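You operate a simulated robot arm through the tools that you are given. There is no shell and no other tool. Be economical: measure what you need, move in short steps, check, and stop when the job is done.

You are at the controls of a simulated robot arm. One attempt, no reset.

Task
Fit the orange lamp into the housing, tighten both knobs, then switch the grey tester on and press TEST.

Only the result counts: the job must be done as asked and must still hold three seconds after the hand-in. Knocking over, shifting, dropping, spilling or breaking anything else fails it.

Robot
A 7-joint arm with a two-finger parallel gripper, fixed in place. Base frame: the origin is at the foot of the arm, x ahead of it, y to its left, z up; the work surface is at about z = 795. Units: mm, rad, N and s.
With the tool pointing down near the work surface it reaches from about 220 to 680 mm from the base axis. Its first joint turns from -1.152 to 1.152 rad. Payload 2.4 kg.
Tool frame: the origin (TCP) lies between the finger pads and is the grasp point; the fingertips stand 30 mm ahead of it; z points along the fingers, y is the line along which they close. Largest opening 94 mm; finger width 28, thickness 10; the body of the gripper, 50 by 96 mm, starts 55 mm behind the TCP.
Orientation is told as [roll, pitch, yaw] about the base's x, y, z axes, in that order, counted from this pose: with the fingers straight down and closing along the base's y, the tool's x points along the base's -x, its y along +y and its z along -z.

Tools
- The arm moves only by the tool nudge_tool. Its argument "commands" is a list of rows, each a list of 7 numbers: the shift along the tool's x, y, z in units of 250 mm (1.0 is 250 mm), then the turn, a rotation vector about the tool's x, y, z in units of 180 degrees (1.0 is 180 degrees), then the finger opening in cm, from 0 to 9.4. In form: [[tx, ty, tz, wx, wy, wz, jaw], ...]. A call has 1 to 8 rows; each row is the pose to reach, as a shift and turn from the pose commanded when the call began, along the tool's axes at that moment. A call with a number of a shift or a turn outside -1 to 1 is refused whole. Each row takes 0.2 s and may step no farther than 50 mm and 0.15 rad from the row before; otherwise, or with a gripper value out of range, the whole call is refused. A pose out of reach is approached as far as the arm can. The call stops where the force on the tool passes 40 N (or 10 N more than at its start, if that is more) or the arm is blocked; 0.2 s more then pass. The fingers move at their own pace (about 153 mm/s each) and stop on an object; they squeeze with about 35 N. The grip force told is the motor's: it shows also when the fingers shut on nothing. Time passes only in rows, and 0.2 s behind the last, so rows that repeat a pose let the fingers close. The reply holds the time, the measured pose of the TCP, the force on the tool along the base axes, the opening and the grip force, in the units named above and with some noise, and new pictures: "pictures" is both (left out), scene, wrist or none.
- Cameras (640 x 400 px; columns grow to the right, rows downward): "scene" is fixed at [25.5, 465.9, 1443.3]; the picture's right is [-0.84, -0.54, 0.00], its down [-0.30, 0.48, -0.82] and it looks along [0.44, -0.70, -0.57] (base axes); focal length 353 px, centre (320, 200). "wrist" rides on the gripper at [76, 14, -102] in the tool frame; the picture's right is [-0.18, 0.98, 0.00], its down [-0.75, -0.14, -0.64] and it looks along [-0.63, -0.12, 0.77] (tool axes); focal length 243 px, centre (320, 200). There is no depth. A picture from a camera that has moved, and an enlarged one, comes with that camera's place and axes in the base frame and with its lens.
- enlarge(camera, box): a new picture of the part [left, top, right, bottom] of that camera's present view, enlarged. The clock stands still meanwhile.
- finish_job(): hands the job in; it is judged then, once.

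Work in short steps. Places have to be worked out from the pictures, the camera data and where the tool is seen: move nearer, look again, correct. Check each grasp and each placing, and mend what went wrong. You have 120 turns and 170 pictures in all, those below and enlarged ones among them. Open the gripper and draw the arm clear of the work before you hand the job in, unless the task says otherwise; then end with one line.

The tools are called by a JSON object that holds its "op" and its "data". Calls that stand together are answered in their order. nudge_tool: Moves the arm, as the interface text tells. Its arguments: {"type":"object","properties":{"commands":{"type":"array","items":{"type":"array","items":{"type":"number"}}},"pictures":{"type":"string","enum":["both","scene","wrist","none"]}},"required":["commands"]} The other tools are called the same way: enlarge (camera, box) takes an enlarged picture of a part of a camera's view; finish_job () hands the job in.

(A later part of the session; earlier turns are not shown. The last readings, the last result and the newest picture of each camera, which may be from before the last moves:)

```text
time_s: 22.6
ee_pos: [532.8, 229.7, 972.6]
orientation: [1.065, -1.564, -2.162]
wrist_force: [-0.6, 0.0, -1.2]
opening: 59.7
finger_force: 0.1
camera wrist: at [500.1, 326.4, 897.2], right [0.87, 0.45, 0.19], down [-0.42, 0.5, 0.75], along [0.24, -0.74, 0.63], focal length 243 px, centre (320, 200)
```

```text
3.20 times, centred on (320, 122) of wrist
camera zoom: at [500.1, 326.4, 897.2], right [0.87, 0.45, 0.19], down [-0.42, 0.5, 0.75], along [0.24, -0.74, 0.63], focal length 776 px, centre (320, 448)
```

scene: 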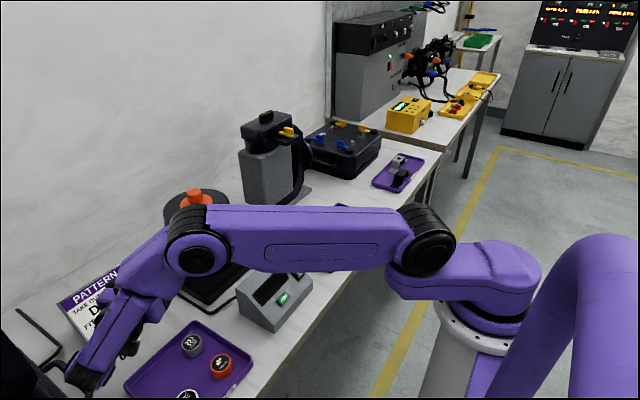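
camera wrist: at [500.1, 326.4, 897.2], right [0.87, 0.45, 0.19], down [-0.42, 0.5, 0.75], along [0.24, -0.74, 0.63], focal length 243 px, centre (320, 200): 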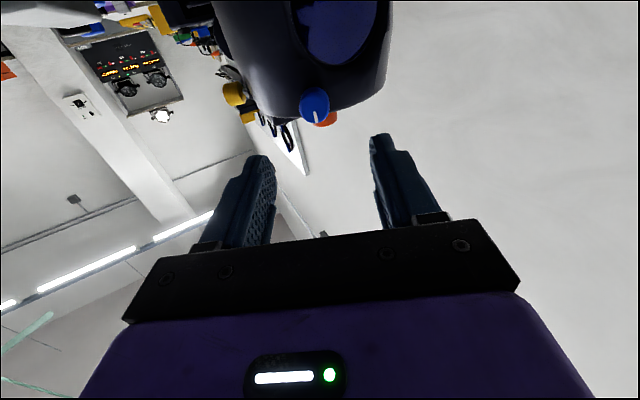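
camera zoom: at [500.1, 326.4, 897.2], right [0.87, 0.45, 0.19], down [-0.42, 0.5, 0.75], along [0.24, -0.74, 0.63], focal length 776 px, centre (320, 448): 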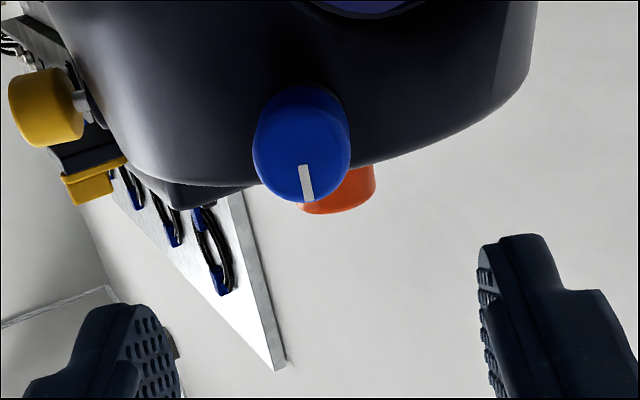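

The blue knob's face and mark (pointing up) are visible; its axis is at z≈959. I'll align and advance along the axis with fingers open.

{"op": "nudge_tool", "data": {"commands": [[0.054, -0.006, 0.0, 0, 0, 0, 5.5], [0.054, -0.006, 0.12, 0, 0, 0, 5.5], [0.054, -0.006, 0.22, 0, 0, 0, 5.5], [0.054, -0.006, 0.285, 0, 0, 0, 5.5], [0.054, -0.006, 0.285, 0, 0, 0, 5.5]], "pictures": "none"}}

{"op": "enlarge", "data": {"camera": "wrist", "box": [200, 60, 440, 210]}}

```text
time_s: 23.8
ee_pos: [562.1, 166.6, 962.2]
orientation: [1.11, -1.565, -2.208]
wrist_force: [1.1, -0.2, 0.1]
opening: 55.1
finger_force: 0.1
```

```text
2.67 times, centred on (320, 135) of wrist
camera zoom: at [529.1, 263.1, 885.4], right [0.87, 0.45, 0.19], down [-0.42, 0.5, 0.75], along [0.24, -0.74, 0.63], focal length 647 px, centre (320, 373)
```

zoom: 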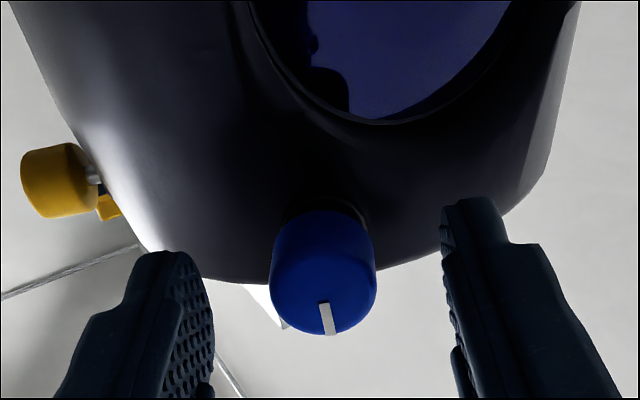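

Knob is centred laterally and about 4 mm below the TCP. I'll correct and close on it.

{"op": "nudge_tool", "data": {"commands": [[0.016, 0, 0.0, 0, 0, 0, 5.5], [0.016, 0, 0.0, 0, 0, 0, 1], [0.016, 0, 0.0, 0, 0, 0, 1], [0.016, 0, 0.0, 0, 0, 0, 1]], "pictures": "none"}}

{"op": "enlarge", "data": {"camera": "wrist", "box": [200, 60, 440, 210]}}

```text
time_s: 24.8
ee_pos: [564.0, 167.3, 957.2]
orientation: [1.096, -1.564, -2.189]
wrist_force: [9.2, 1.4, -1.0]
opening: 22.4
finger_force: 45.3
```

```text
2.67 times, centred on (320, 135) of wrist
camera zoom: at [529.3, 263.8, 881.5], right [0.87, 0.45, 0.19], down [-0.42, 0.5, 0.75], along [0.24, -0.74, 0.63], focal length 647 px, centre (320, 373)
```

zoom: 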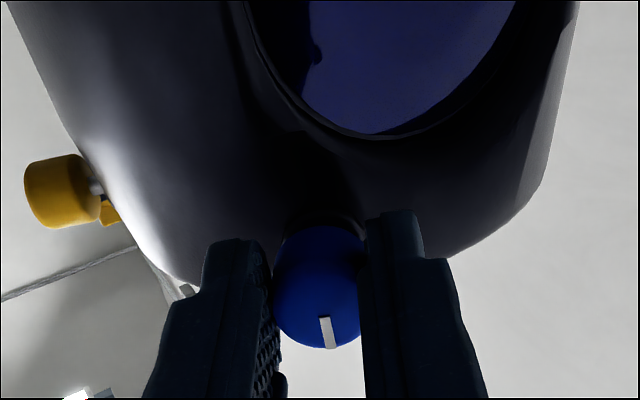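

Knob gripped (22.4 mm). Turn clockwise (positive about tool z) ~55° and watch forces.

{"op": "nudge_tool", "data": {"commands": [[0, 0.004, 0.0, 0, 0, 0.0437, 1], [0, 0.004, 0.0, 0, 0, 0.0874, 1], [0, 0.004, 0.0, 0, 0, 0.131, 1], [0, 0.004, 0.0, 0, 0, 0.175, 1], [0, 0.004, 0.0, 0, 0, 0.218, 1], [0, 0.004, 0.0, 0, 0, 0.262, 1], [0, 0.004, 0.0, 0, 0, 0.306, 1]], "pictures": "wrist"}}

{"op": "enlarge", "data": {"camera": "wrist", "box": [200, 60, 440, 210]}}

```text
time_s: 25.7
ee_pos: [565.3, 168.0, 958.2]
orientation: [1.571, -1.089, -2.696]
wrist_force: [-3.5, 2.5, 0.3]
opening: 22.9
finger_force: 44.8
stopped in row 4: the force on the tool passed its limit (the readings are from after the stop); the commanded pose is now the measured one
camera wrist: at [565.5, 278.3, 896.8], right [0.71, 0.34, 0.62], down [-0.71, 0.37, 0.6], along [-0.03, -0.86, 0.5], focal length 243 px, centre (320, 200)
```

wrist: 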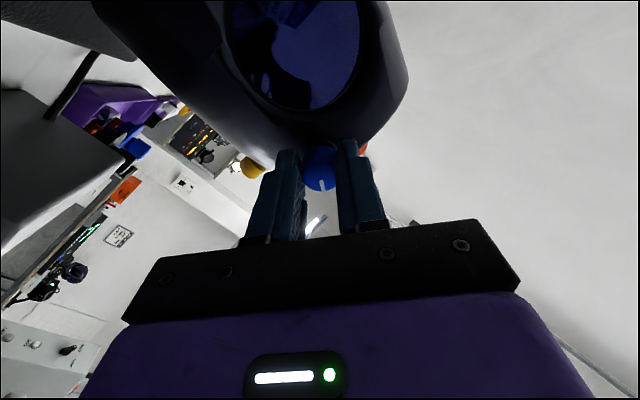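

```text
2.67 times, centred on (320, 135) of wrist
camera zoom: at [565.5, 278.3, 896.8], right [0.71, 0.34, 0.62], down [-0.71, 0.37, 0.6], along [-0.03, -0.86, 0.5], focal length 647 px, centre (320, 373)
```

zoom: 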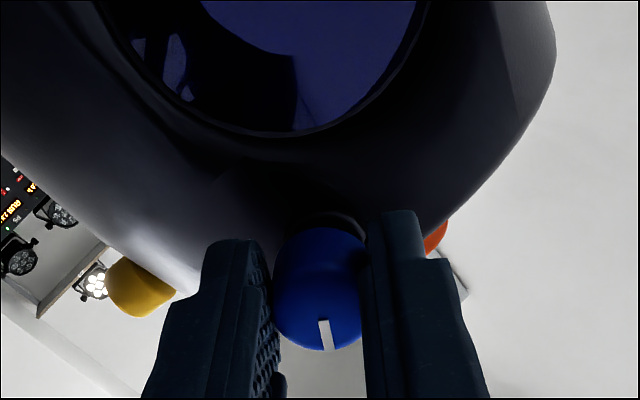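

Turned about 28° clockwise before the force limit tripped; residual force is low now. I'll continue to see whether it's transient or tight.

{"op": "nudge_tool", "data": {"commands": [[0, 0, 0.0, 0, 0, 0.02, 1], [0, 0, 0.0, 0, 0, 0.05, 1], [0, 0, 0.0, 0, 0, 0.08, 1], [0, 0, 0.0, 0, 0, 0.11, 1], [0, 0, 0.0, 0, 0, 0.14, 1]], "pictures": "none"}}

{"op": "enlarge", "data": {"camera": "wrist", "box": [200, 60, 440, 210]}}

```text
time_s: 26.9
ee_pos: [567.4, 166.8, 959.7]
orientation: [1.574, -0.644, -2.692]
wrist_force: [9.1, 12.6, 10.2]
opening: 22.9
finger_force: 45.0
```

```text
2.67 times, centred on (320, 135) of wrist
camera zoom: at [585.8, 287.6, 924.3], right [0.4, 0.19, 0.9], down [-0.9, 0.28, 0.34], along [-0.19, -0.94, 0.28], focal length 647 px, centre (320, 373)
```

zoom: 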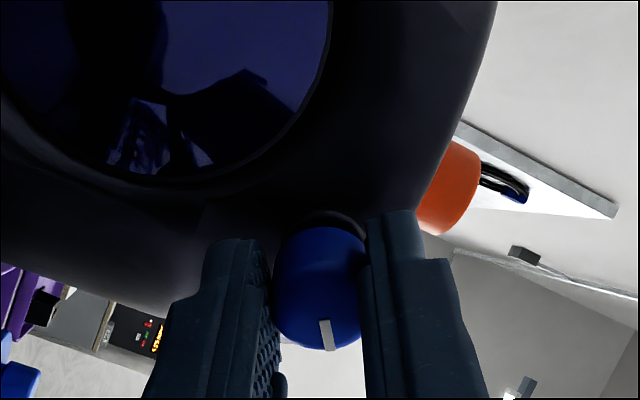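

Knob is turning with the fingers (about 53° so far). I'll ease off slightly outward and continue.

{"op": "nudge_tool", "data": {"commands": [[0, 0, -0.004, 0, 0, 0.03, 1], [0, 0, -0.006, 0, 0, 0.06, 1], [0, 0, -0.006, 0, 0, 0.09, 1], [0, 0, -0.006, 0, 0, 0.12, 1], [0, 0, -0.006, 0, 0, 0.15, 1], [0, 0, -0.006, 0, 0, 0.18, 1], [0, 0, -0.006, 0, 0, 0.21, 1]], "pictures": "none"}}

{"op": "enlarge", "data": {"camera": "wrist", "box": [200, 60, 440, 210]}}

```text
time_s: 28.5
ee_pos: [567.4, 166.4, 958.9]
orientation: [1.574, -0.467, -2.693]
wrist_force: [19.6, 9.9, 9.2]
opening: 22.7
finger_force: 44.6
out of reach, approached as far as the arm can: row 3, 4, 5, 6, 7
```

```text
2.67 times, centred on (320, 135) of wrist
camera zoom: at [590.3, 290.0, 937.7], right [0.25, 0.12, 0.96], down [-0.94, 0.26, 0.21], along [-0.22, -0.96, 0.18], focal length 647 px, centre (320, 373)
```

zoom: 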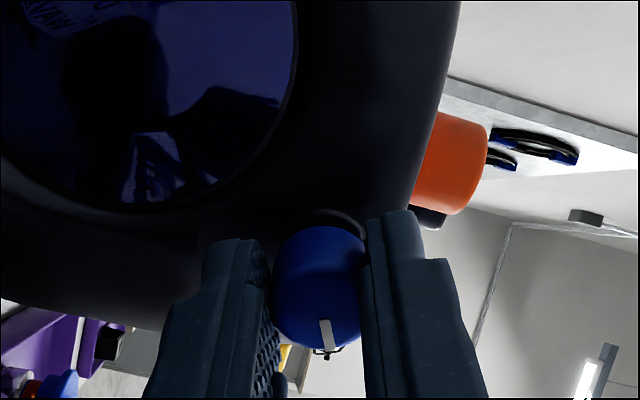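

Joint limit reached after about 63° of turn. I'll release, rotate back around the knob, and regrip.

{"op": "nudge_tool", "data": {"commands": [[0, 0, 0, 0, 0, 0, 5], [0, 0, 0, 0, 0, 0, 5], [0, 0, 0, 0, 0, -0.045, 5], [0, 0, 0, 0, 0, -0.09, 5], [0, 0, 0, 0, 0, -0.135, 5], [0, 0, 0, 0, 0, -0.18, 5], [0, 0, 0, 0, 0, -0.225, 5], [0, 0, 0, 0, 0, -0.27, 5]], "pictures": "none"}}

{"op": "nudge_tool", "data": {"commands": [[0, 0, 0, 0, 0, -0.045, 5], [0, 0, 0, 0, 0, -0.09, 5], [0, 0, 0, 0, 0, -0.135, 5], [0, 0, 0, 0, 0, -0.18, 5], [0, 0, 0, 0, 0, -0.225, 5], [0, 0, 0, 0, 0, -0.27, 5], [0, 0, 0, 0, 0, -0.315, 5], [0, 0, 0, 0, 0, -0.36, 5]], "pictures": "none"}}

{"op": "enlarge", "data": {"camera": "wrist", "box": [200, 60, 440, 210]}}

```text
time_s: 30.3
ee_pos: [565.9, 166.5, 957.4]
orientation: [1.57, -1.317, -2.695]
wrist_force: [0.7, -0.3, -0.8]
opening: 50.1
finger_force: 0.1
```

```text
time_s: 32.1
ee_pos: [566.6, 168.0, 959.0]
orientation: [-1.569, -0.691, 0.444]
wrist_force: [-0.5, 0.2, -0.7]
opening: 49.9
finger_force: 0.1
```

```text
2.67 times, centred on (320, 135) of wrist
camera zoom: at [478.0, 236.3, 898.4], right [0.69, 0.33, -0.64], down [0.17, 0.79, 0.59], along [0.7, -0.52, 0.49], focal length 647 px, centre (320, 373)
```

zoom: 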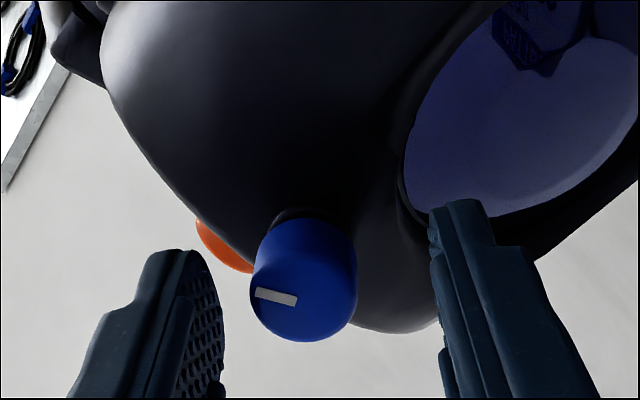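

Mark has moved by ~63°. I'll rotate back a bit further for more range and recheck centring.

{"op": "nudge_tool", "data": {"commands": [[0, -0.006, 0, 0, 0, -0.045, 5], [0, -0.012, 0, 0, 0, -0.09, 5], [0, -0.012, 0, 0, 0, -0.135, 5], [0, -0.012, 0, 0, 0, -0.18, 5], [0, -0.012, 0, 0, 0, -0.2, 5]], "pictures": "none"}}

{"op": "enlarge", "data": {"camera": "wrist", "box": [200, 60, 440, 210]}}

```text
time_s: 33.3
ee_pos: [563.9, 167.5, 959.8]
orientation: [-1.57, -0.066, 0.445]
wrist_force: [1.1, 0.0, -0.2]
opening: 50.1
finger_force: 0.2
```

```text
2.67 times, centred on (320, 135) of wrist
camera zoom: at [452.9, 224.6, 940.8], right [0.22, 0.11, -0.97], down [0.39, 0.9, 0.19], along [0.89, -0.42, 0.16], focal length 647 px, centre (320, 373)
```

zoom: 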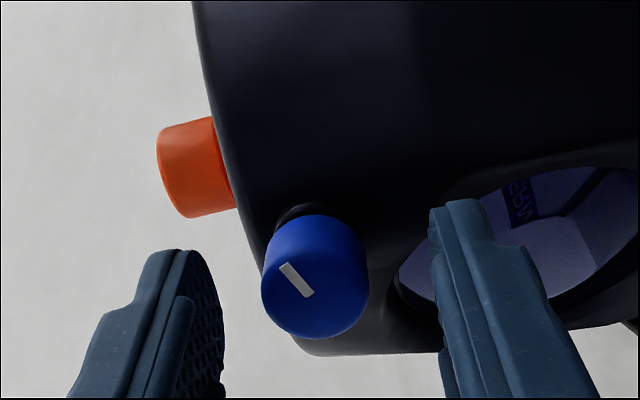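

Well centred. Close and turn clockwise again.

{"op": "nudge_tool", "data": {"commands": [[0, -0.006, 0, 0, 0, 0, 1], [0, -0.006, 0, 0, 0, 0, 1], [0, -0.006, 0, 0, 0, 0, 1], [0, -0.006, 0, 0, 0, 0.04, 1], [0, -0.006, 0, 0, 0, 0.08, 1], [0, -0.006, 0, 0, 0, 0.12, 1], [0, -0.006, 0, 0, 0, 0.16, 1], [0, -0.006, 0, 0, 0, 0.2, 1]], "pictures": "none"}}

{"op": "enlarge", "data": {"camera": "wrist", "box": [200, 60, 440, 210]}}

```text
time_s: 35.1
ee_pos: [563.9, 166.2, 961.5]
orientation: [-1.57, -0.696, 0.443]
wrist_force: [2.1, -0.7, -9.1]
opening: 22.8
finger_force: 45.2
```

```text
2.67 times, centred on (320, 135) of wrist
camera zoom: at [476.2, 235.5, 901.3], right [0.7, 0.33, -0.64], down [0.17, 0.79, 0.59], along [0.7, -0.52, 0.49], focal length 647 px, centre (320, 373)
```

zoom: 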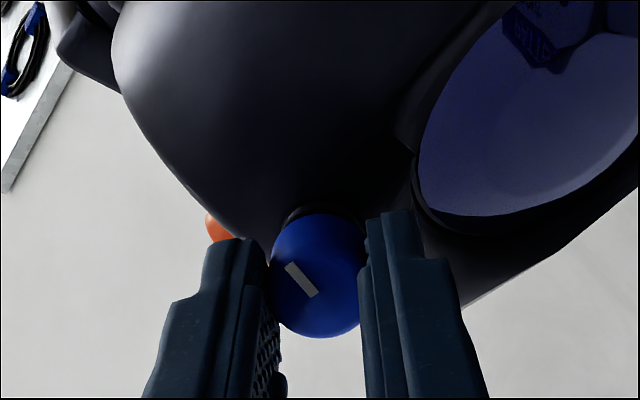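

No slip, another 36°. Continue.

{"op": "nudge_tool", "data": {"commands": [[0, 0.004, 0, 0, 0, 0.045, 1], [0, 0.004, 0, 0, 0, 0.09, 1], [0, 0.004, 0, 0, 0, 0.135, 1], [0, 0.004, 0, 0, 0, 0.18, 1], [0, 0.004, 0, 0, 0, 0.225, 1], [0, 0.004, 0, 0, 0, 0.27, 1], [0, 0.004, 0, 0, 0, 0.315, 1]], "pictures": "none"}}

{"op": "enlarge", "data": {"camera": "wrist", "box": [200, 60, 440, 210]}}

```text
time_s: 36.7
ee_pos: [563.5, 163.9, 960.6]
orientation: [1.577, -1.455, -2.703]
wrist_force: [-1.6, -7.2, 1.6]
opening: 22.7
finger_force: 45.5
```

```text
2.67 times, centred on (320, 135) of wrist
camera zoom: at [542.2, 266.2, 886.7], right [0.86, 0.41, 0.3], down [-0.48, 0.48, 0.73], along [0.16, -0.77, 0.61], focal length 647 px, centre (320, 373)
```

zoom: 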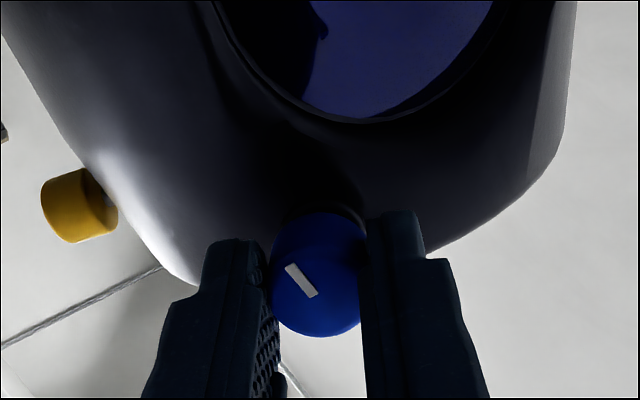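

The knob is being drawn inward (tool pulled -y), so it is screwing in. Continue, following inward by 2 mm.

{"op": "nudge_tool", "data": {"commands": [[0, 0, 0.006, 0, 0, 0.045, 1], [0, 0, 0.008, 0, 0, 0.09, 1], [0, 0, 0.01, 0, 0, 0.135, 1], [0, 0, 0.01, 0, 0, 0.18, 1], [0, 0, 0.012, 0, 0, 0.225, 1], [0, 0, 0.012, 0, 0, 0.27, 1]], "pictures": "none"}}

{"op": "enlarge", "data": {"camera": "wrist", "box": [200, 60, 440, 210]}}

```text
time_s: 38.1
ee_pos: [565.6, 164.7, 961.3]
orientation: [1.572, -0.605, -2.696]
wrist_force: [-0.6, 5.7, 3.3]
opening: 22.4
finger_force: 45.3
```

```text
2.67 times, centred on (320, 135) of wrist
camera zoom: at [585.5, 285.3, 929.1], right [0.37, 0.18, 0.91], down [-0.91, 0.28, 0.31], along [-0.2, -0.94, 0.26], focal length 647 px, centre (320, 373)
```

zoom: 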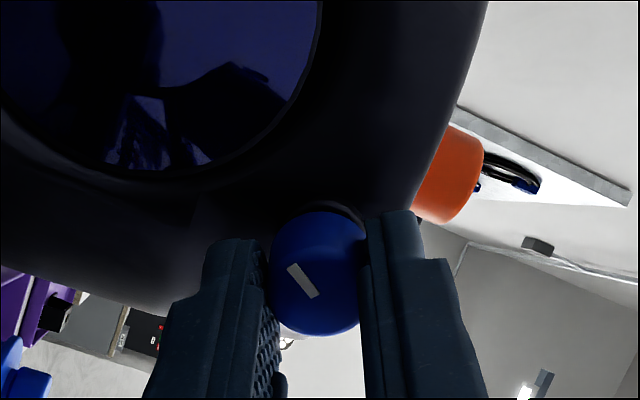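

Total now ≈197°, still free. I'll do another release–return–regrip cycle.

{"op": "nudge_tool", "data": {"commands": [[0, 0, 0, 0, 0, 0, 4.5], [0, 0, 0, 0, 0, 0, 4.5], [0, 0, 0, 0, 0, -0.047, 4.5], [0, 0, 0, 0, 0, -0.094, 4.5], [0, 0, 0, 0, 0, -0.141, 4.5], [0, 0, 0, 0, 0, -0.188, 4.5], [0, 0, 0, 0, 0, -0.235, 4.5], [0, 0, 0, 0, 0, -0.282, 4.5]], "pictures": "none"}}

{"op": "nudge_tool", "data": {"commands": [[0, 0, 0, 0, 0, -0.047, 4.5], [0, 0, 0, 0, 0, -0.094, 4.5], [0, 0, 0, 0, 0, -0.141, 4.5], [0, 0, 0, 0, 0, -0.188, 4.5], [0, 0, 0, 0, 0, -0.235, 4.5], [0, 0, 0, 0, 0, -0.282, 4.5], [0, 0, 0, 0, 0, -0.329, 4.5], [0, 0, 0, 0, 0, -0.376, 4.5]], "pictures": "none"}}

{"op": "nudge_tool", "data": {"commands": [[0, 0, 0, 0, 0, -0.047, 4.5], [0, 0, 0, 0, 0, -0.094, 4.5], [0, 0, 0, 0, 0, -0.13, 4.5], [0, 0, 0, 0, 0, -0.13, 4.5]], "pictures": "none"}}

{"op": "enlarge", "data": {"camera": "wrist", "box": [200, 60, 440, 210]}}

```text
time_s: 39.9
ee_pos: [565.7, 163.3, 961.5]
orientation: [1.561, -1.497, -2.686]
wrist_force: [0.2, 0.3, 0.3]
opening: 44.9
finger_force: 0.1
```

```text
time_s: 41.7
ee_pos: [566.4, 163.0, 960.6]
orientation: [-1.572, -0.463, 0.446]
wrist_force: [0.6, 0.2, -0.4]
opening: 45.1
finger_force: 0.0
```

```text
time_s: 42.7
ee_pos: [567.4, 163.0, 962.6]
orientation: [-1.571, -0.057, 0.444]
wrist_force: [-0.4, 0.1, 0.3]
opening: 45.1
finger_force: 0.1
```

```text
2.67 times, centred on (320, 135) of wrist
camera zoom: at [454.9, 222.0, 942.4], right [0.21, 0.1, -0.97], down [0.4, 0.9, 0.18], along [0.89, -0.42, 0.15], focal length 647 px, centre (320, 373)
```

zoom: 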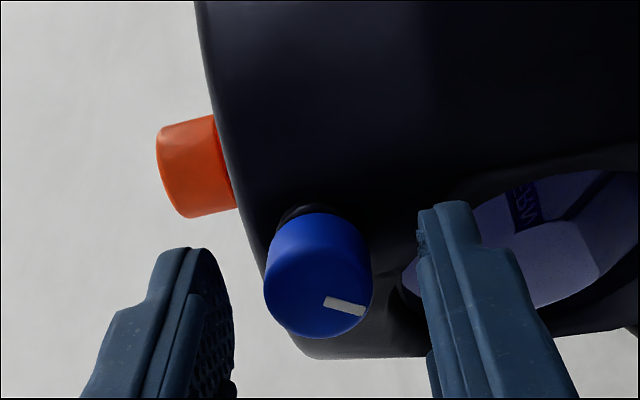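

Knob clearly moved inward a little. Grip and turn again.

{"op": "nudge_tool", "data": {"commands": [[0, 0, 0.004, 0, 0, 0, 1], [0, 0, 0.004, 0, 0, 0, 1], [0, 0, 0.004, 0, 0, 0, 1], [0, 0, 0.004, 0, 0, 0.045, 1], [0, 0, 0.004, 0, 0, 0.09, 1], [0, 0, 0.006, 0, 0, 0.135, 1], [0, 0, 0.008, 0, 0, 0.18, 1], [0, 0, 0.008, 0, 0, 0.225, 1]], "pictures": "none"}}

{"op": "nudge_tool", "data": {"commands": [[0, 0, 0, 0, 0, 0.045, 1], [0, 0, 0, 0, 0, 0.09, 1], [0, 0, 0.002, 0, 0, 0.135, 1], [0, 0, 0.002, 0, 0, 0.18, 1], [0, 0, 0.004, 0, 0, 0.225, 1], [0, 0, 0.004, 0, 0, 0.27, 1]], "pictures": "none"}}

{"op": "nudge_tool", "data": {"commands": [[0, 0, 0, 0, 0, 0.045, 1], [0, 0, 0, 0, 0, 0.09, 1], [0, 0, 0.002, 0, 0, 0.135, 1], [0, 0, 0.002, 0, 0, 0.18, 1], [0, 0, 0.004, 0, 0, 0.225, 1], [0, 0, 0.004, 0, 0, 0.27, 1]], "pictures": "none"}}

{"op": "enlarge", "data": {"camera": "wrist", "box": [200, 60, 440, 210]}}

```text
time_s: 44.5
ee_pos: [566.9, 162.3, 961.9]
orientation: [-1.572, -0.767, 0.446]
wrist_force: [-6.9, 3.6, 9.8]
opening: 22.9
finger_force: 45.2
```

```text
time_s: 45.9
ee_pos: [567.2, 161.1, 961.5]
orientation: [1.591, -1.528, -2.716]
wrist_force: [-9.1, 2.6, 10.9]
opening: 23.0
finger_force: 45.2
```

```text
time_s: 47.3
ee_pos: [568.4, 161.0, 963.2]
orientation: [1.574, -0.677, -2.695]
wrist_force: [-10.3, 1.1, 13.4]
opening: 22.7
finger_force: 44.5
```

```text
2.67 times, centred on (320, 135) of wrist
camera zoom: at [585.1, 280.9, 924.1], right [0.43, 0.21, 0.88], down [-0.89, 0.29, 0.36], along [-0.18, -0.94, 0.3], focal length 647 px, centre (320, 373)
```

zoom: 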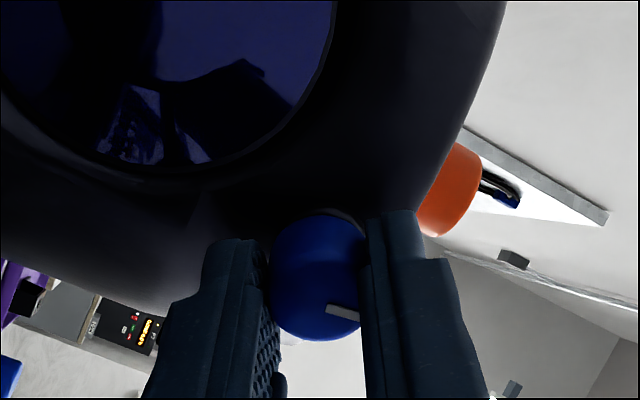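

No slip; about 334° total. Another cycle.

{"op": "nudge_tool", "data": {"commands": [[0, 0, 0, 0, 0, 0, 4.5], [0, 0, 0, 0, 0, 0, 4.5], [0, 0, 0, 0, 0, -0.047, 4.5], [0, 0, 0, 0, 0, -0.094, 4.5], [0, 0, 0, 0, 0, -0.141, 4.5], [0, 0, 0, 0, 0, -0.188, 4.5], [0, 0, 0, 0, 0, -0.235, 4.5], [0, 0, 0, 0, 0, -0.282, 4.5]], "pictures": "none"}}

{"op": "nudge_tool", "data": {"commands": [[0, 0, 0, 0, 0, -0.047, 4.5], [0, 0, 0, 0, 0, -0.094, 4.5], [0, 0, 0, 0, 0, -0.141, 4.5], [0, 0, 0, 0, 0, -0.188, 4.5], [0, 0, 0, 0, 0, -0.235, 4.5], [0, 0, 0, 0, 0, -0.282, 4.5], [0, 0, 0, 0, 0, -0.329, 4.5], [0, 0, 0, 0, 0, -0.376, 4.5]], "pictures": "none"}}

{"op": "nudge_tool", "data": {"commands": [[0, 0, 0, 0, 0, -0.047, 4.5], [0, 0, 0, 0, 0, -0.094, 4.5], [0, 0, 0, 0, 0, -0.11, 4.5], [0, 0, 0, 0, 0, -0.11, 4.5]], "pictures": "none"}}

{"op": "enlarge", "data": {"camera": "wrist", "box": [200, 60, 440, 210]}}

```text
time_s: 49.1
ee_pos: [567.8, 160.4, 961.1]
orientation: [0.837, -1.57, -1.964]
wrist_force: [-0.1, 0.7, -0.1]
opening: 44.8
finger_force: 0.1
```

```text
time_s: 50.9
ee_pos: [568.8, 159.6, 961.6]
orientation: [-1.572, -0.39, 0.445]
wrist_force: [0.1, 0.2, 0.1]
opening: 44.9
finger_force: 0.1
```

```text
time_s: 51.9
ee_pos: [567.4, 161.5, 961.6]
orientation: [-1.571, -0.045, 0.444]
wrist_force: [-0.1, 0.7, 0.0]
opening: 44.7
finger_force: 0.0
```

```text
2.67 times, centred on (320, 135) of wrist
camera zoom: at [456.1, 218.7, 943.4], right [0.21, 0.1, -0.97], down [0.4, 0.9, 0.18], along [0.89, -0.42, 0.15], focal length 647 px, centre (320, 373)
```

zoom: 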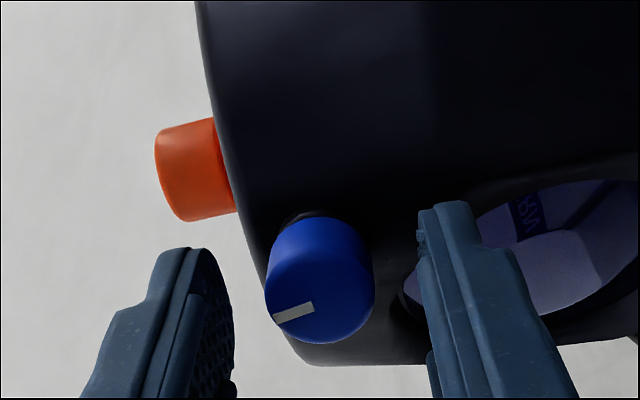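

Nearly one full turn now, still advancing. Grip and turn again.

{"op": "nudge_tool", "data": {"commands": [[0, 0, 0, 0, 0, 0, 1], [0, 0, 0, 0, 0, 0, 1], [0, 0, 0, 0, 0, 0, 1], [0, 0, 0.002, 0, 0, 0.045, 1], [0, 0, 0.002, 0, 0, 0.09, 1], [0, 0, 0.002, 0, 0, 0.135, 1], [0, 0, 0.004, 0, 0, 0.18, 1], [0, 0, 0.004, 0, 0, 0.225, 1]], "pictures": "none"}}

{"op": "nudge_tool", "data": {"commands": [[0, 0, 0, 0, 0, 0.045, 1], [0, 0, 0, 0, 0, 0.09, 1], [0, 0, 0.002, 0, 0, 0.135, 1], [0, 0, 0.002, 0, 0, 0.18, 1], [0, 0, 0.002, 0, 0, 0.225, 1], [0, 0, 0.002, 0, 0, 0.27, 1]], "pictures": "none"}}

{"op": "nudge_tool", "data": {"commands": [[0, 0, 0, 0, 0, 0.045, 1], [0, 0, 0, 0, 0, 0.09, 1], [0, 0, 0.002, 0, 0, 0.135, 1], [0, 0, 0.002, 0, 0, 0.18, 1], [0, 0, 0.002, 0, 0, 0.225, 1], [0, 0, 0.002, 0, 0, 0.26, 1]], "pictures": "none"}}

{"op": "enlarge", "data": {"camera": "wrist", "box": [200, 60, 440, 210]}}

```text
time_s: 53.7
ee_pos: [567.6, 160.1, 961.4]
orientation: [-1.57, -0.759, 0.447]
wrist_force: [-2.6, 4.7, 5.0]
opening: 22.5
finger_force: 45.4
```

```text
time_s: 55.1
ee_pos: [569.0, 160.1, 960.1]
orientation: [1.543, -1.538, -2.666]
wrist_force: [1.5, 3.7, -2.0]
opening: 23.1
finger_force: 45.1
```

```text
time_s: 56.5
ee_pos: [570.1, 158.0, 960.8]
orientation: [1.57, -0.721, -2.695]
wrist_force: [4.0, 3.5, -1.4]
opening: 22.6
finger_force: 44.9
```

```text
2.67 times, centred on (320, 135) of wrist
camera zoom: at [585.6, 278.0, 920.9], right [0.46, 0.22, 0.86], down [-0.87, 0.29, 0.39], along [-0.17, -0.93, 0.33], focal length 647 px, centre (320, 373)
```

zoom: 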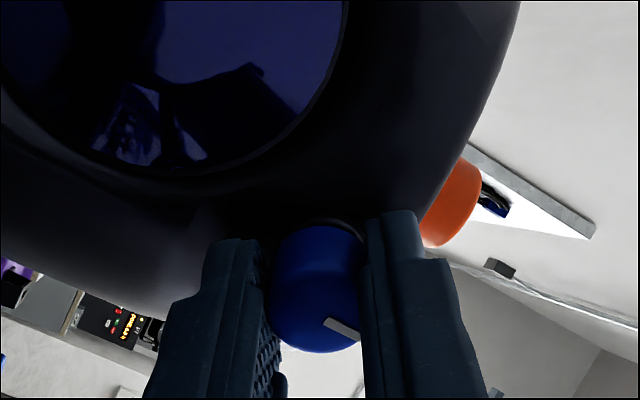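

The mark now points up again after one full turn and the fingers slipped over it: the knob has reached its stop (tight). I'll release, back away along the axis and check.

{"op": "nudge_tool", "data": {"commands": [[0, 0, 0, 0, 0, 0, 5], [0, 0, 0, 0, 0, 0, 5], [0, 0, -0.12, 0, 0, -0.04, 5], [0, 0, -0.24, 0, 0, -0.08, 5], [0, 0, -0.36, 0, 0, -0.12, 5], [0, 0, -0.4, 0, 0, -0.16, 5], [0, 0, -0.4, 0, 0, -0.2, 5], [0, 0, -0.4, 0, 0, -0.23, 5]]}}

{"op": "enlarge", "data": {"camera": "wrist", "box": [220, 40, 420, 165]}}

```text
time_s: 58.3
ee_pos: [525.4, 250.0, 959.4]
orientation: [1.564, -1.447, -2.691]
wrist_force: [-0.3, -0.5, 0.8]
opening: 50.3
finger_force: 0.0
camera wrist: at [502.8, 349.9, 886.8], right [0.86, 0.41, 0.3], down [-0.49, 0.48, 0.73], along [0.15, -0.78, 0.61], focal length 243 px, centre (320, 200)
```

scene: 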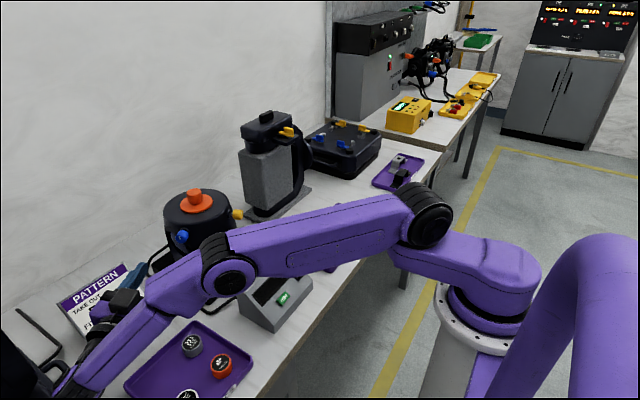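
wrist: 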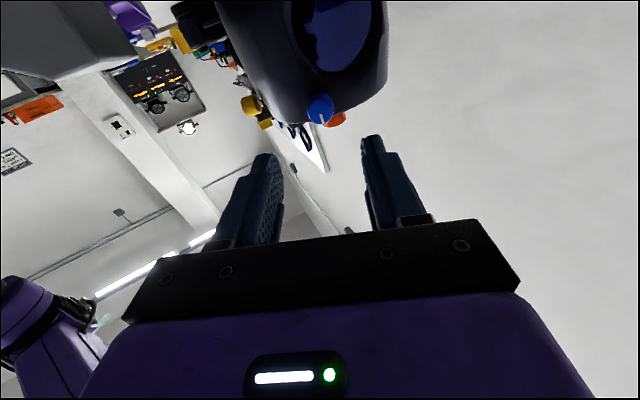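

```text
3.20 times, centred on (320, 102) of wrist
camera zoom: at [502.8, 349.9, 886.8], right [0.86, 0.41, 0.3], down [-0.49, 0.48, 0.73], along [0.15, -0.78, 0.61], focal length 776 px, centre (320, 512)
```

zoom: 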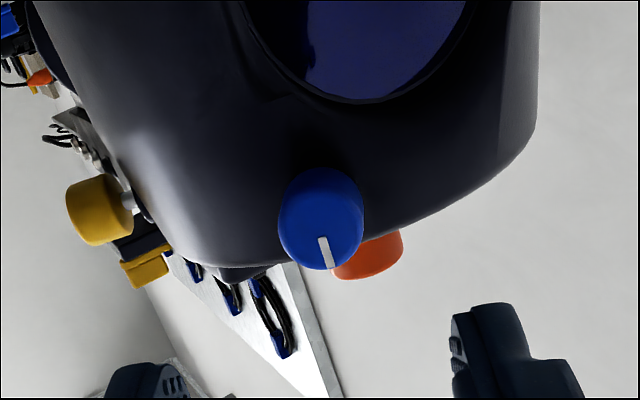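

Blue knob is tight against its boss with one full turn. Now yellow: I'll rise straight up and level the roll.

{"op": "nudge_tool", "data": {"commands": [[-0.12, 0.015, 0, 0, 0, -0.0395, 5], [-0.28, 0.034, -0.05, 0, 0, -0.0395, 5], [-0.44, 0.053, -0.1, 0, 0, -0.0395, 5], [-0.6, 0.072, -0.1, 0, 0, -0.0395, 5], [-0.68, 0.08, -0.1, 0, 0, -0.0395, 5]], "pictures": "scene"}}

```text
time_s: 59.5
ee_pos: [513.6, 271.0, 1132.3]
orientation: [1.07, -1.568, -2.196]
wrist_force: [0.6, 0.2, -0.1]
opening: 50.0
finger_force: 0.2
```

scene: 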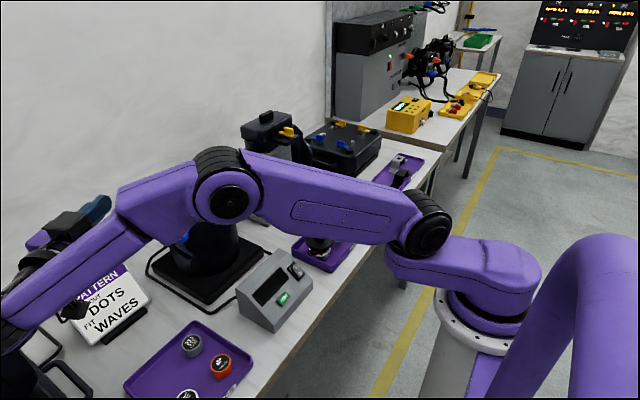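

I'll pitch the tool back toward vertical before travelling.

{"op": "nudge_tool", "data": {"commands": [[0, 0, 0, 0, 0.047, 0, 5], [0, 0, 0, 0, 0.094, 0, 5], [0, 0, 0, 0, 0.141, 0, 5], [0, 0, 0, 0, 0.188, 0, 5], [0, 0, 0, 0, 0.235, 0, 5], [0, 0, 0, 0, 0.282, 0, 5], [0, 0, 0, 0, 0.329, 0, 5], [0, 0, 0, 0, 0.376, 0, 5]], "pictures": "none"}}

{"op": "nudge_tool", "data": {"commands": [[0, 0, 0, 0, 0.047, 0, 5], [0, 0, 0, 0, 0.09, 0, 5], [0, 0, 0, 0, 0.124, 0, 5], [0, 0, 0, 0, 0.124, 0, 5]], "pictures": "scene"}}

```text
time_s: 61.3
ee_pos: [514.1, 270.0, 1131.7]
orientation: [0.001, -0.388, -1.128]
wrist_force: [-0.6, 0.4, 0.1]
opening: 50.1
finger_force: 0.0
```

```text
time_s: 62.3
ee_pos: [513.7, 270.9, 1132.6]
orientation: [0.0, 0.003, -1.127]
wrist_force: [-0.6, -0.2, 0.6]
opening: 49.9
finger_force: 0.1
```

scene: 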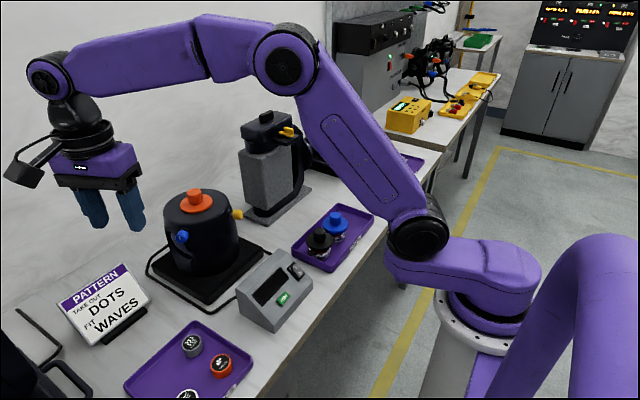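

Travelling to the yellow side at z 1132 while yawing.

{"op": "nudge_tool", "data": {"commands": [[-0.12, -0.093, 0, 0, 0, -0.0437, 5], [-0.24, -0.186, 0, 0, 0, -0.0875, 5], [-0.36, -0.279, 0, 0, 0, -0.131, 5], [-0.479, -0.372, 0, 0, 0, -0.175, 5], [-0.6, -0.465, 0, 0, 0, -0.219, 5], [-0.72, -0.557, 0, 0, 0, -0.2625, 5], [-0.84, -0.65, 0, 0, 0, -0.306, 5], [-0.958, -0.743, 0, 0, 0, -0.35, 5]], "pictures": "none"}}

{"op": "nudge_tool", "data": {"commands": [[0, 0, 0, 0, 0, -0.04, 5], [0, 0, 0, 0, 0, -0.08, 5], [0, 0, 0, 0, 0, -0.12, 5], [0, 0, 0, 0, 0, -0.1587, 5], [0, 0, 0, 0, 0, -0.1587, 5]]}}

```text
time_s: 64.1
ee_pos: [448.5, -26.1, 1131.9]
orientation: [0.001, -0.003, -0.025]
wrist_force: [0.3, -0.2, 0.4]
opening: 49.8
finger_force: 0.1
```

```text
time_s: 65.3
ee_pos: [449.9, -25.2, 1130.2]
orientation: [0.001, 0.0, 0.475]
wrist_force: [-0.7, -0.6, -0.3]
opening: 50.2
finger_force: 0.0
camera wrist: at [375.1, -49.5, 1233.7], right [-0.28, 0.96, 0.0], down [0.73, 0.22, 0.64], along [0.62, 0.18, -0.77], focal length 243 px, centre (320, 200)
```

scene: 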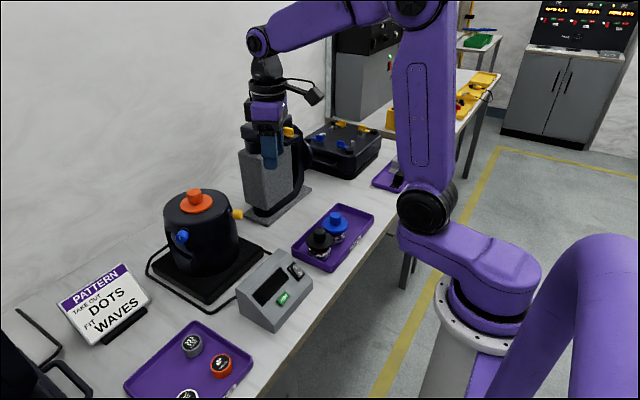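
wrist: 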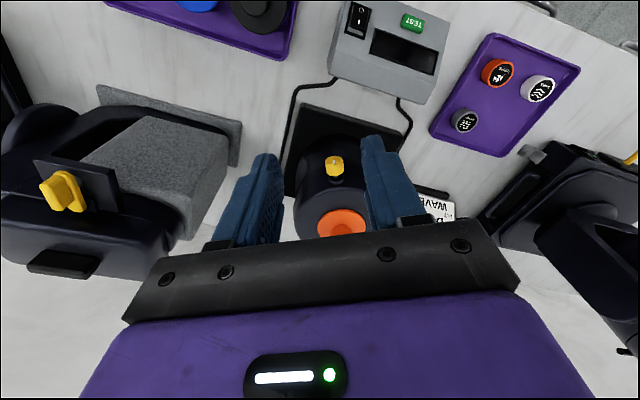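

Yellow knob confirmed at ≈(534,16,958). Because the tester sits below the approach, I'll pitch to horizontal here at height and later keep the camera rolled to the -y side.

{"op": "nudge_tool", "data": {"commands": [[0, 0, 0, 0, -0.0455, 0, 5], [0, 0, 0, 0, -0.091, 0, 5], [0, 0, 0, 0, -0.1365, 0, 5], [0, 0, 0, 0, -0.182, 0, 5], [0, 0, 0, 0, -0.2275, 0, 5], [0, 0, 0, 0, -0.273, 0, 5], [0, 0, 0, 0, -0.3185, 0, 5], [0, 0, 0, 0, -0.364, 0, 5]], "pictures": "scene"}}

{"op": "nudge_tool", "data": {"commands": [[0, 0, 0, 0, -0.0455, 0, 5], [0, 0, 0, 0, -0.091, 0, 5], [0, 0, 0, 0, -0.136, 0, 5], [0, 0, 0, 0, -0.136, 0, 5]], "pictures": "scene"}}

```text
time_s: 67.1
ee_pos: [449.3, -27.1, 1131.1]
orientation: [0.001, -1.147, 0.468]
wrist_force: [-0.1, -1.3, -0.5]
opening: 50.2
finger_force: 0.1
```

scene: 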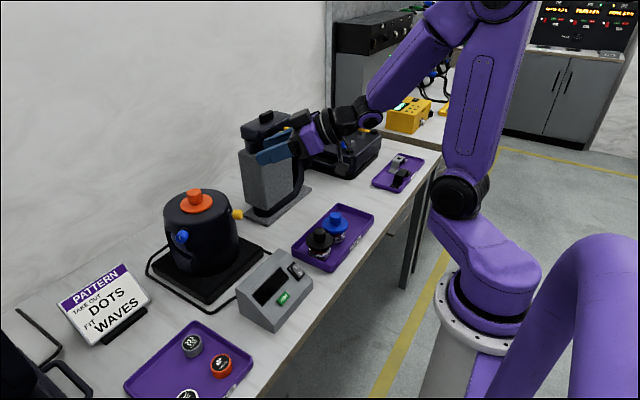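

```text
time_s: 68.1
ee_pos: [450.4, -28.1, 1137.0]
orientation: [1.798, -1.564, -1.322]
wrist_force: [0.1, -0.3, 0.0]
opening: 50.0
finger_force: 0.1
out of reach, approached as far as the arm can: row 3, 4
```

scene: 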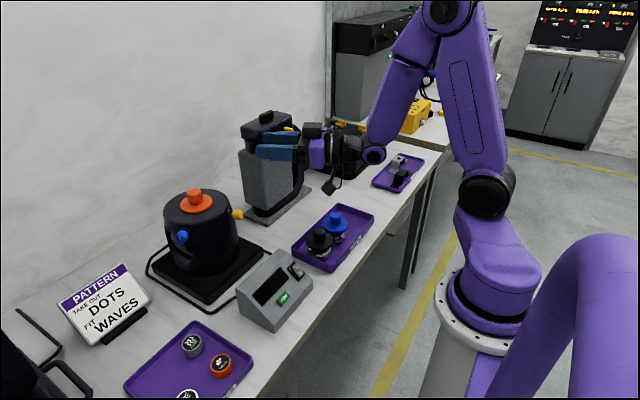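

Near the fold limit here; moving forward a bit helps. I'll shift forward 25 mm and roll the camera to the -y side.

{"op": "nudge_tool", "data": {"commands": [[0, 0, 0.05, 0, 0, -0.045, 5], [0, 0, 0.1, 0, 0, -0.09, 5], [0, 0, 0.1, 0, 0, -0.135, 5], [0, 0, 0.1, 0, 0, -0.18, 5], [0, 0, 0.1, 0, 0, -0.225, 5], [0, 0, 0.1, 0, 0, -0.27, 5], [0, 0, 0.1, 0, 0, -0.315, 5], [0, 0, 0.1, 0, 0, -0.36, 5]], "pictures": "none"}}

{"op": "nudge_tool", "data": {"commands": [[0, 0, 0, 0, 0, -0.045, 5], [0, 0, 0, 0, 0, -0.09, 5], [0, 0, 0, 0, 0, -0.135, 5], [0, 0, 0, 0, 0, -0.16, 5], [0, 0, 0, 0, 0, -0.16, 5]]}}

```text
time_s: 69.9
ee_pos: [564.0, 16.9, 1299.6]
orientation: [-1.54, -0.47, 2.239]
wrist_force: [-1.6, -4.6, -0.6]
opening: 50.0
finger_force: 0.0
out of reach, approached as far as the arm can: row 1, 2, 3, 4, 5, 6, 7, 8
```

```text
time_s: 71.1
ee_pos: [595.4, -130.2, 1369.0]
orientation: [-1.572, 0.062, 2.045]
wrist_force: [-0.3, 0.4, 0.8]
opening: 49.8
finger_force: 0.0
out of reach, approached as far as the arm can: row 1, 2, 3, 4, 5
camera wrist: at [540.3, -246.9, 1358.3], right [-0.05, 0.11, -0.99], down [-0.92, 0.39, 0.09], along [0.39, 0.92, 0.08], focal length 243 px, centre (320, 200)
```

scene: 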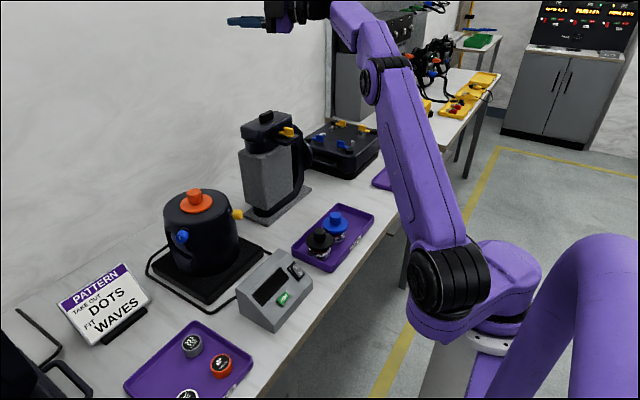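
wrist: 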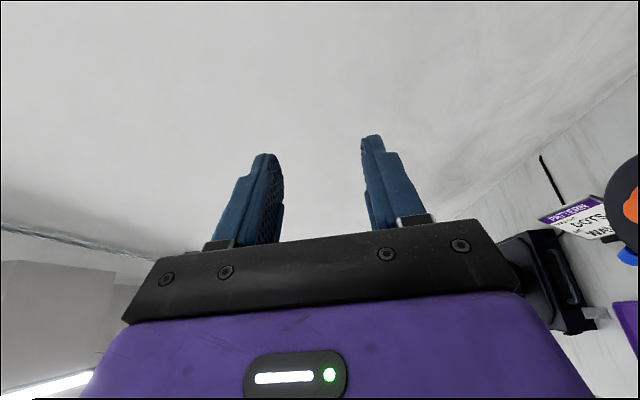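

The arm took an unexpected route and ended high, though nothing was touched; orientation is what I wanted (camera on the -y side). I'll translate cautiously toward above the yellow stand-off.

{"op": "nudge_tool", "data": {"commands": [[-0.13, 0.05, -0.04, 0, 0, 0, 5], [-0.26, 0.12, -0.08, 0, 0, 0, 5], [-0.4, 0.2, -0.12, 0, 0, 0, 5], [-0.52, 0.28, -0.16, 0, 0, 0, 5], [-0.62, 0.36, -0.2, 0, 0, 0, 5], [-0.668, 0.436, -0.212, 0, 0, 0, 5]], "pictures": "scene"}}

```text
time_s: 72.5
ee_pos: [593.9, -122.5, 1376.9]
orientation: [-1.572, 0.061, 2.043]
wrist_force: [0.0, 0.4, 0.5]
opening: 50.2
finger_force: 0.1
out of reach, approached as far as the arm can: row 1, 2, 3, 4, 5, 6
```

scene: 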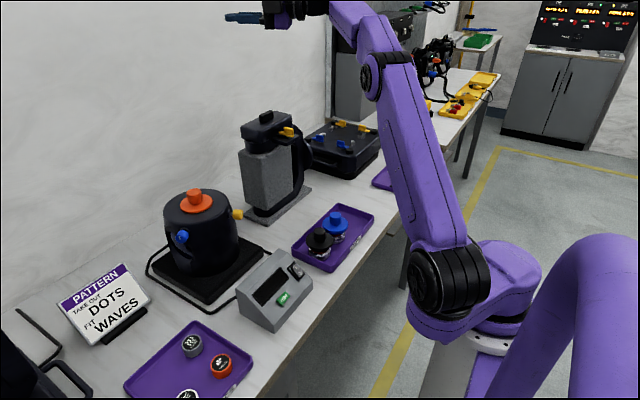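

That roll side is at a joint limit. I'll roll the other way in place here (camera toward +y side).

{"op": "nudge_tool", "data": {"commands": [[0, 0, 0, 0, 0, 0.045, 5], [0, 0, 0, 0, 0, 0.09, 5], [0, 0, 0, 0, 0, 0.135, 5], [0, 0, 0, 0, 0, 0.18, 5], [0, 0, 0, 0, 0, 0.225, 5], [0, 0, 0, 0, 0, 0.27, 5], [0, 0, 0, 0, 0, 0.315, 5], [0, 0, 0, 0, 0, 0.36, 5]], "pictures": "none"}}

{"op": "nudge_tool", "data": {"commands": [[0, 0, 0, 0, 0, 0.045, 5], [0, 0, 0, 0, 0, 0.09, 5], [0, 0, 0, 0, 0, 0.135, 5], [0, 0, 0, 0, 0, 0.18, 5], [0, 0, 0, 0, 0, 0.225, 5], [0, 0, 0, 0, 0, 0.27, 5], [0, 0, 0, 0, 0, 0.315, 5], [0, 0, 0, 0, 0, 0.36, 5]], "pictures": "scene"}}

```text
time_s: 74.3
ee_pos: [592.6, -125.5, 1369.9]
orientation: [-1.575, -1.07, 2.045]
wrist_force: [-0.1, -0.2, 0.3]
opening: 49.9
finger_force: 0.1
```

```text
time_s: 76.1
ee_pos: [593.5, -126.0, 1369.3]
orientation: [1.575, -0.939, -1.101]
wrist_force: [-0.3, 0.1, -0.2]
opening: 50.1
finger_force: 0.1
```

scene: 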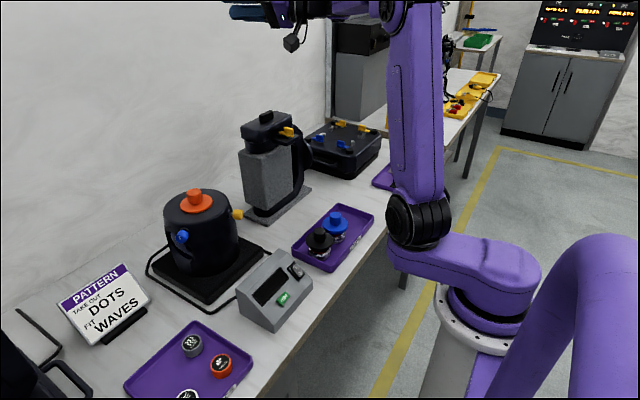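

Roll is now +36° and position holds. Translate toward above the stand-off.

{"op": "nudge_tool", "data": {"commands": [[0.15, 0.044, -0.043, 0, 0, 0, 5], [0.3, 0.088, -0.086, 0, 0, 0, 5], [0.45, 0.132, -0.129, 0, 0, 0, 5], [0.6, 0.176, -0.172, 0, 0, 0, 5], [0.75, 0.22, -0.215, 0, 0, 0, 5]], "pictures": "scene"}}

```text
time_s: 77.3
ee_pos: [473.6, -13.8, 1251.3]
orientation: [1.574, -0.943, -1.104]
wrist_force: [0.6, 0.6, -0.5]
opening: 49.8
finger_force: 0.1
```

scene: 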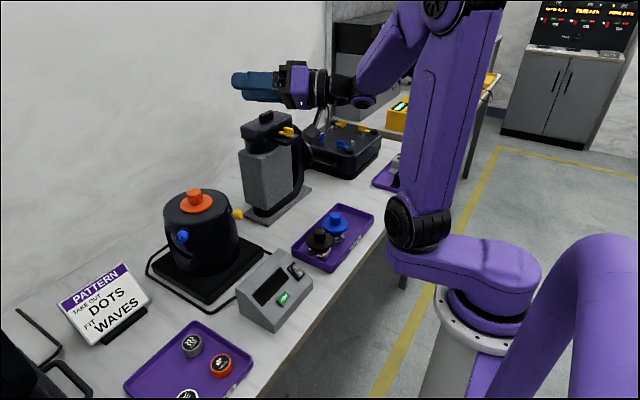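

Works. Now roll to about +90° (camera at the +y side).

{"op": "nudge_tool", "data": {"commands": [[0, 0, 0, 0, 0, 0.045, 5], [0, 0, 0, 0, 0, 0.09, 5], [0, 0, 0, 0, 0, 0.135, 5], [0, 0, 0, 0, 0, 0.18, 5], [0, 0, 0, 0, 0, 0.225, 5], [0, 0, 0, 0, 0, 0.27, 5], [0, 0, 0, 0, 0, 0.3, 5]], "pictures": "none"}}

```text
time_s: 78.9
ee_pos: [475.8, -12.4, 1249.7]
orientation: [1.572, 0.005, -1.099]
wrist_force: [0.5, -0.2, 0.1]
opening: 49.9
finger_force: 0.1
```

Descend with the tool horizontal (tool y is up now), in two stages.

{"op": "nudge_tool", "data": {"commands": [[0, -0.16, 0, 0, 0, 0, 5], [0, -0.32, 0, 0, 0, 0, 5], [0, -0.48, 0, 0, 0, 0, 5], [0, -0.64, 0, 0, 0, 0, 5], [0, -0.8, 0, 0, 0, 0, 5]]}}

```text
time_s: 80.1
ee_pos: [474.7, -10.9, 1047.9]
orientation: [1.572, -0.001, -1.099]
wrist_force: [-0.3, 0.4, -0.7]
opening: 49.7
finger_force: 0.0
camera wrist: at [349.3, 8.0, 1061.7], right [0.08, -0.17, 0.98], down [-0.23, -0.96, -0.14], along [0.97, -0.21, -0.12], focal length 243 px, centre (320, 200)
```

scene: 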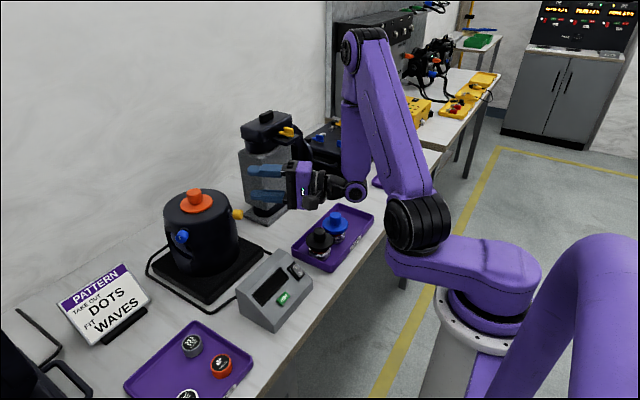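
wrist: 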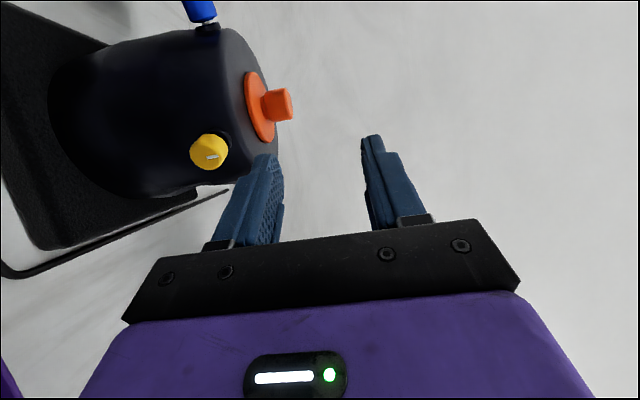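

Continue down to z≈965 and look closer.

{"op": "nudge_tool", "data": {"commands": [[0, -0.12, 0, 0, 0, 0, 5], [0, -0.24, 0, 0, 0, 0, 5], [0, -0.335, 0, 0, 0, 0, 5], [0, -0.335, 0, 0, 0, 0, 5]]}}

{"op": "enlarge", "data": {"camera": "wrist", "box": [220, 60, 420, 185]}}

```text
time_s: 81.1
ee_pos: [477.5, -10.8, 963.6]
orientation: [1.571, 0.0, -1.1]
wrist_force: [-0.2, 0.8, -0.4]
opening: 50.0
finger_force: 0.1
camera wrist: at [351.3, 8.3, 977.9], right [0.08, -0.16, 0.98], down [-0.23, -0.96, -0.14], along [0.97, -0.21, -0.12], focal length 243 px, centre (320, 200)
```

scene: 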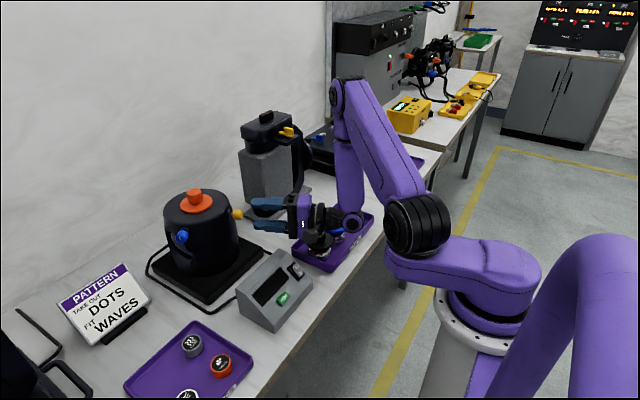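
wrist: 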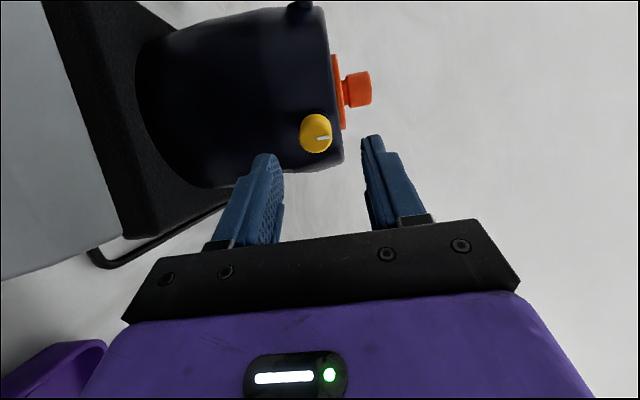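

```text
3.20 times, centred on (320, 122) of wrist
camera zoom: at [351.3, 8.3, 977.9], right [0.08, -0.16, 0.98], down [-0.23, -0.96, -0.14], along [0.97, -0.21, -0.12], focal length 776 px, centre (320, 448)
```

zoom: 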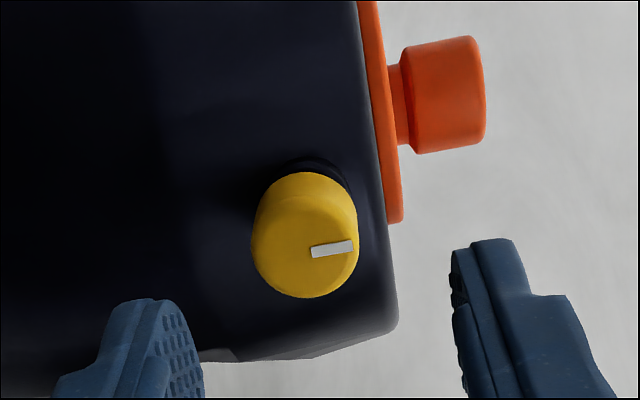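

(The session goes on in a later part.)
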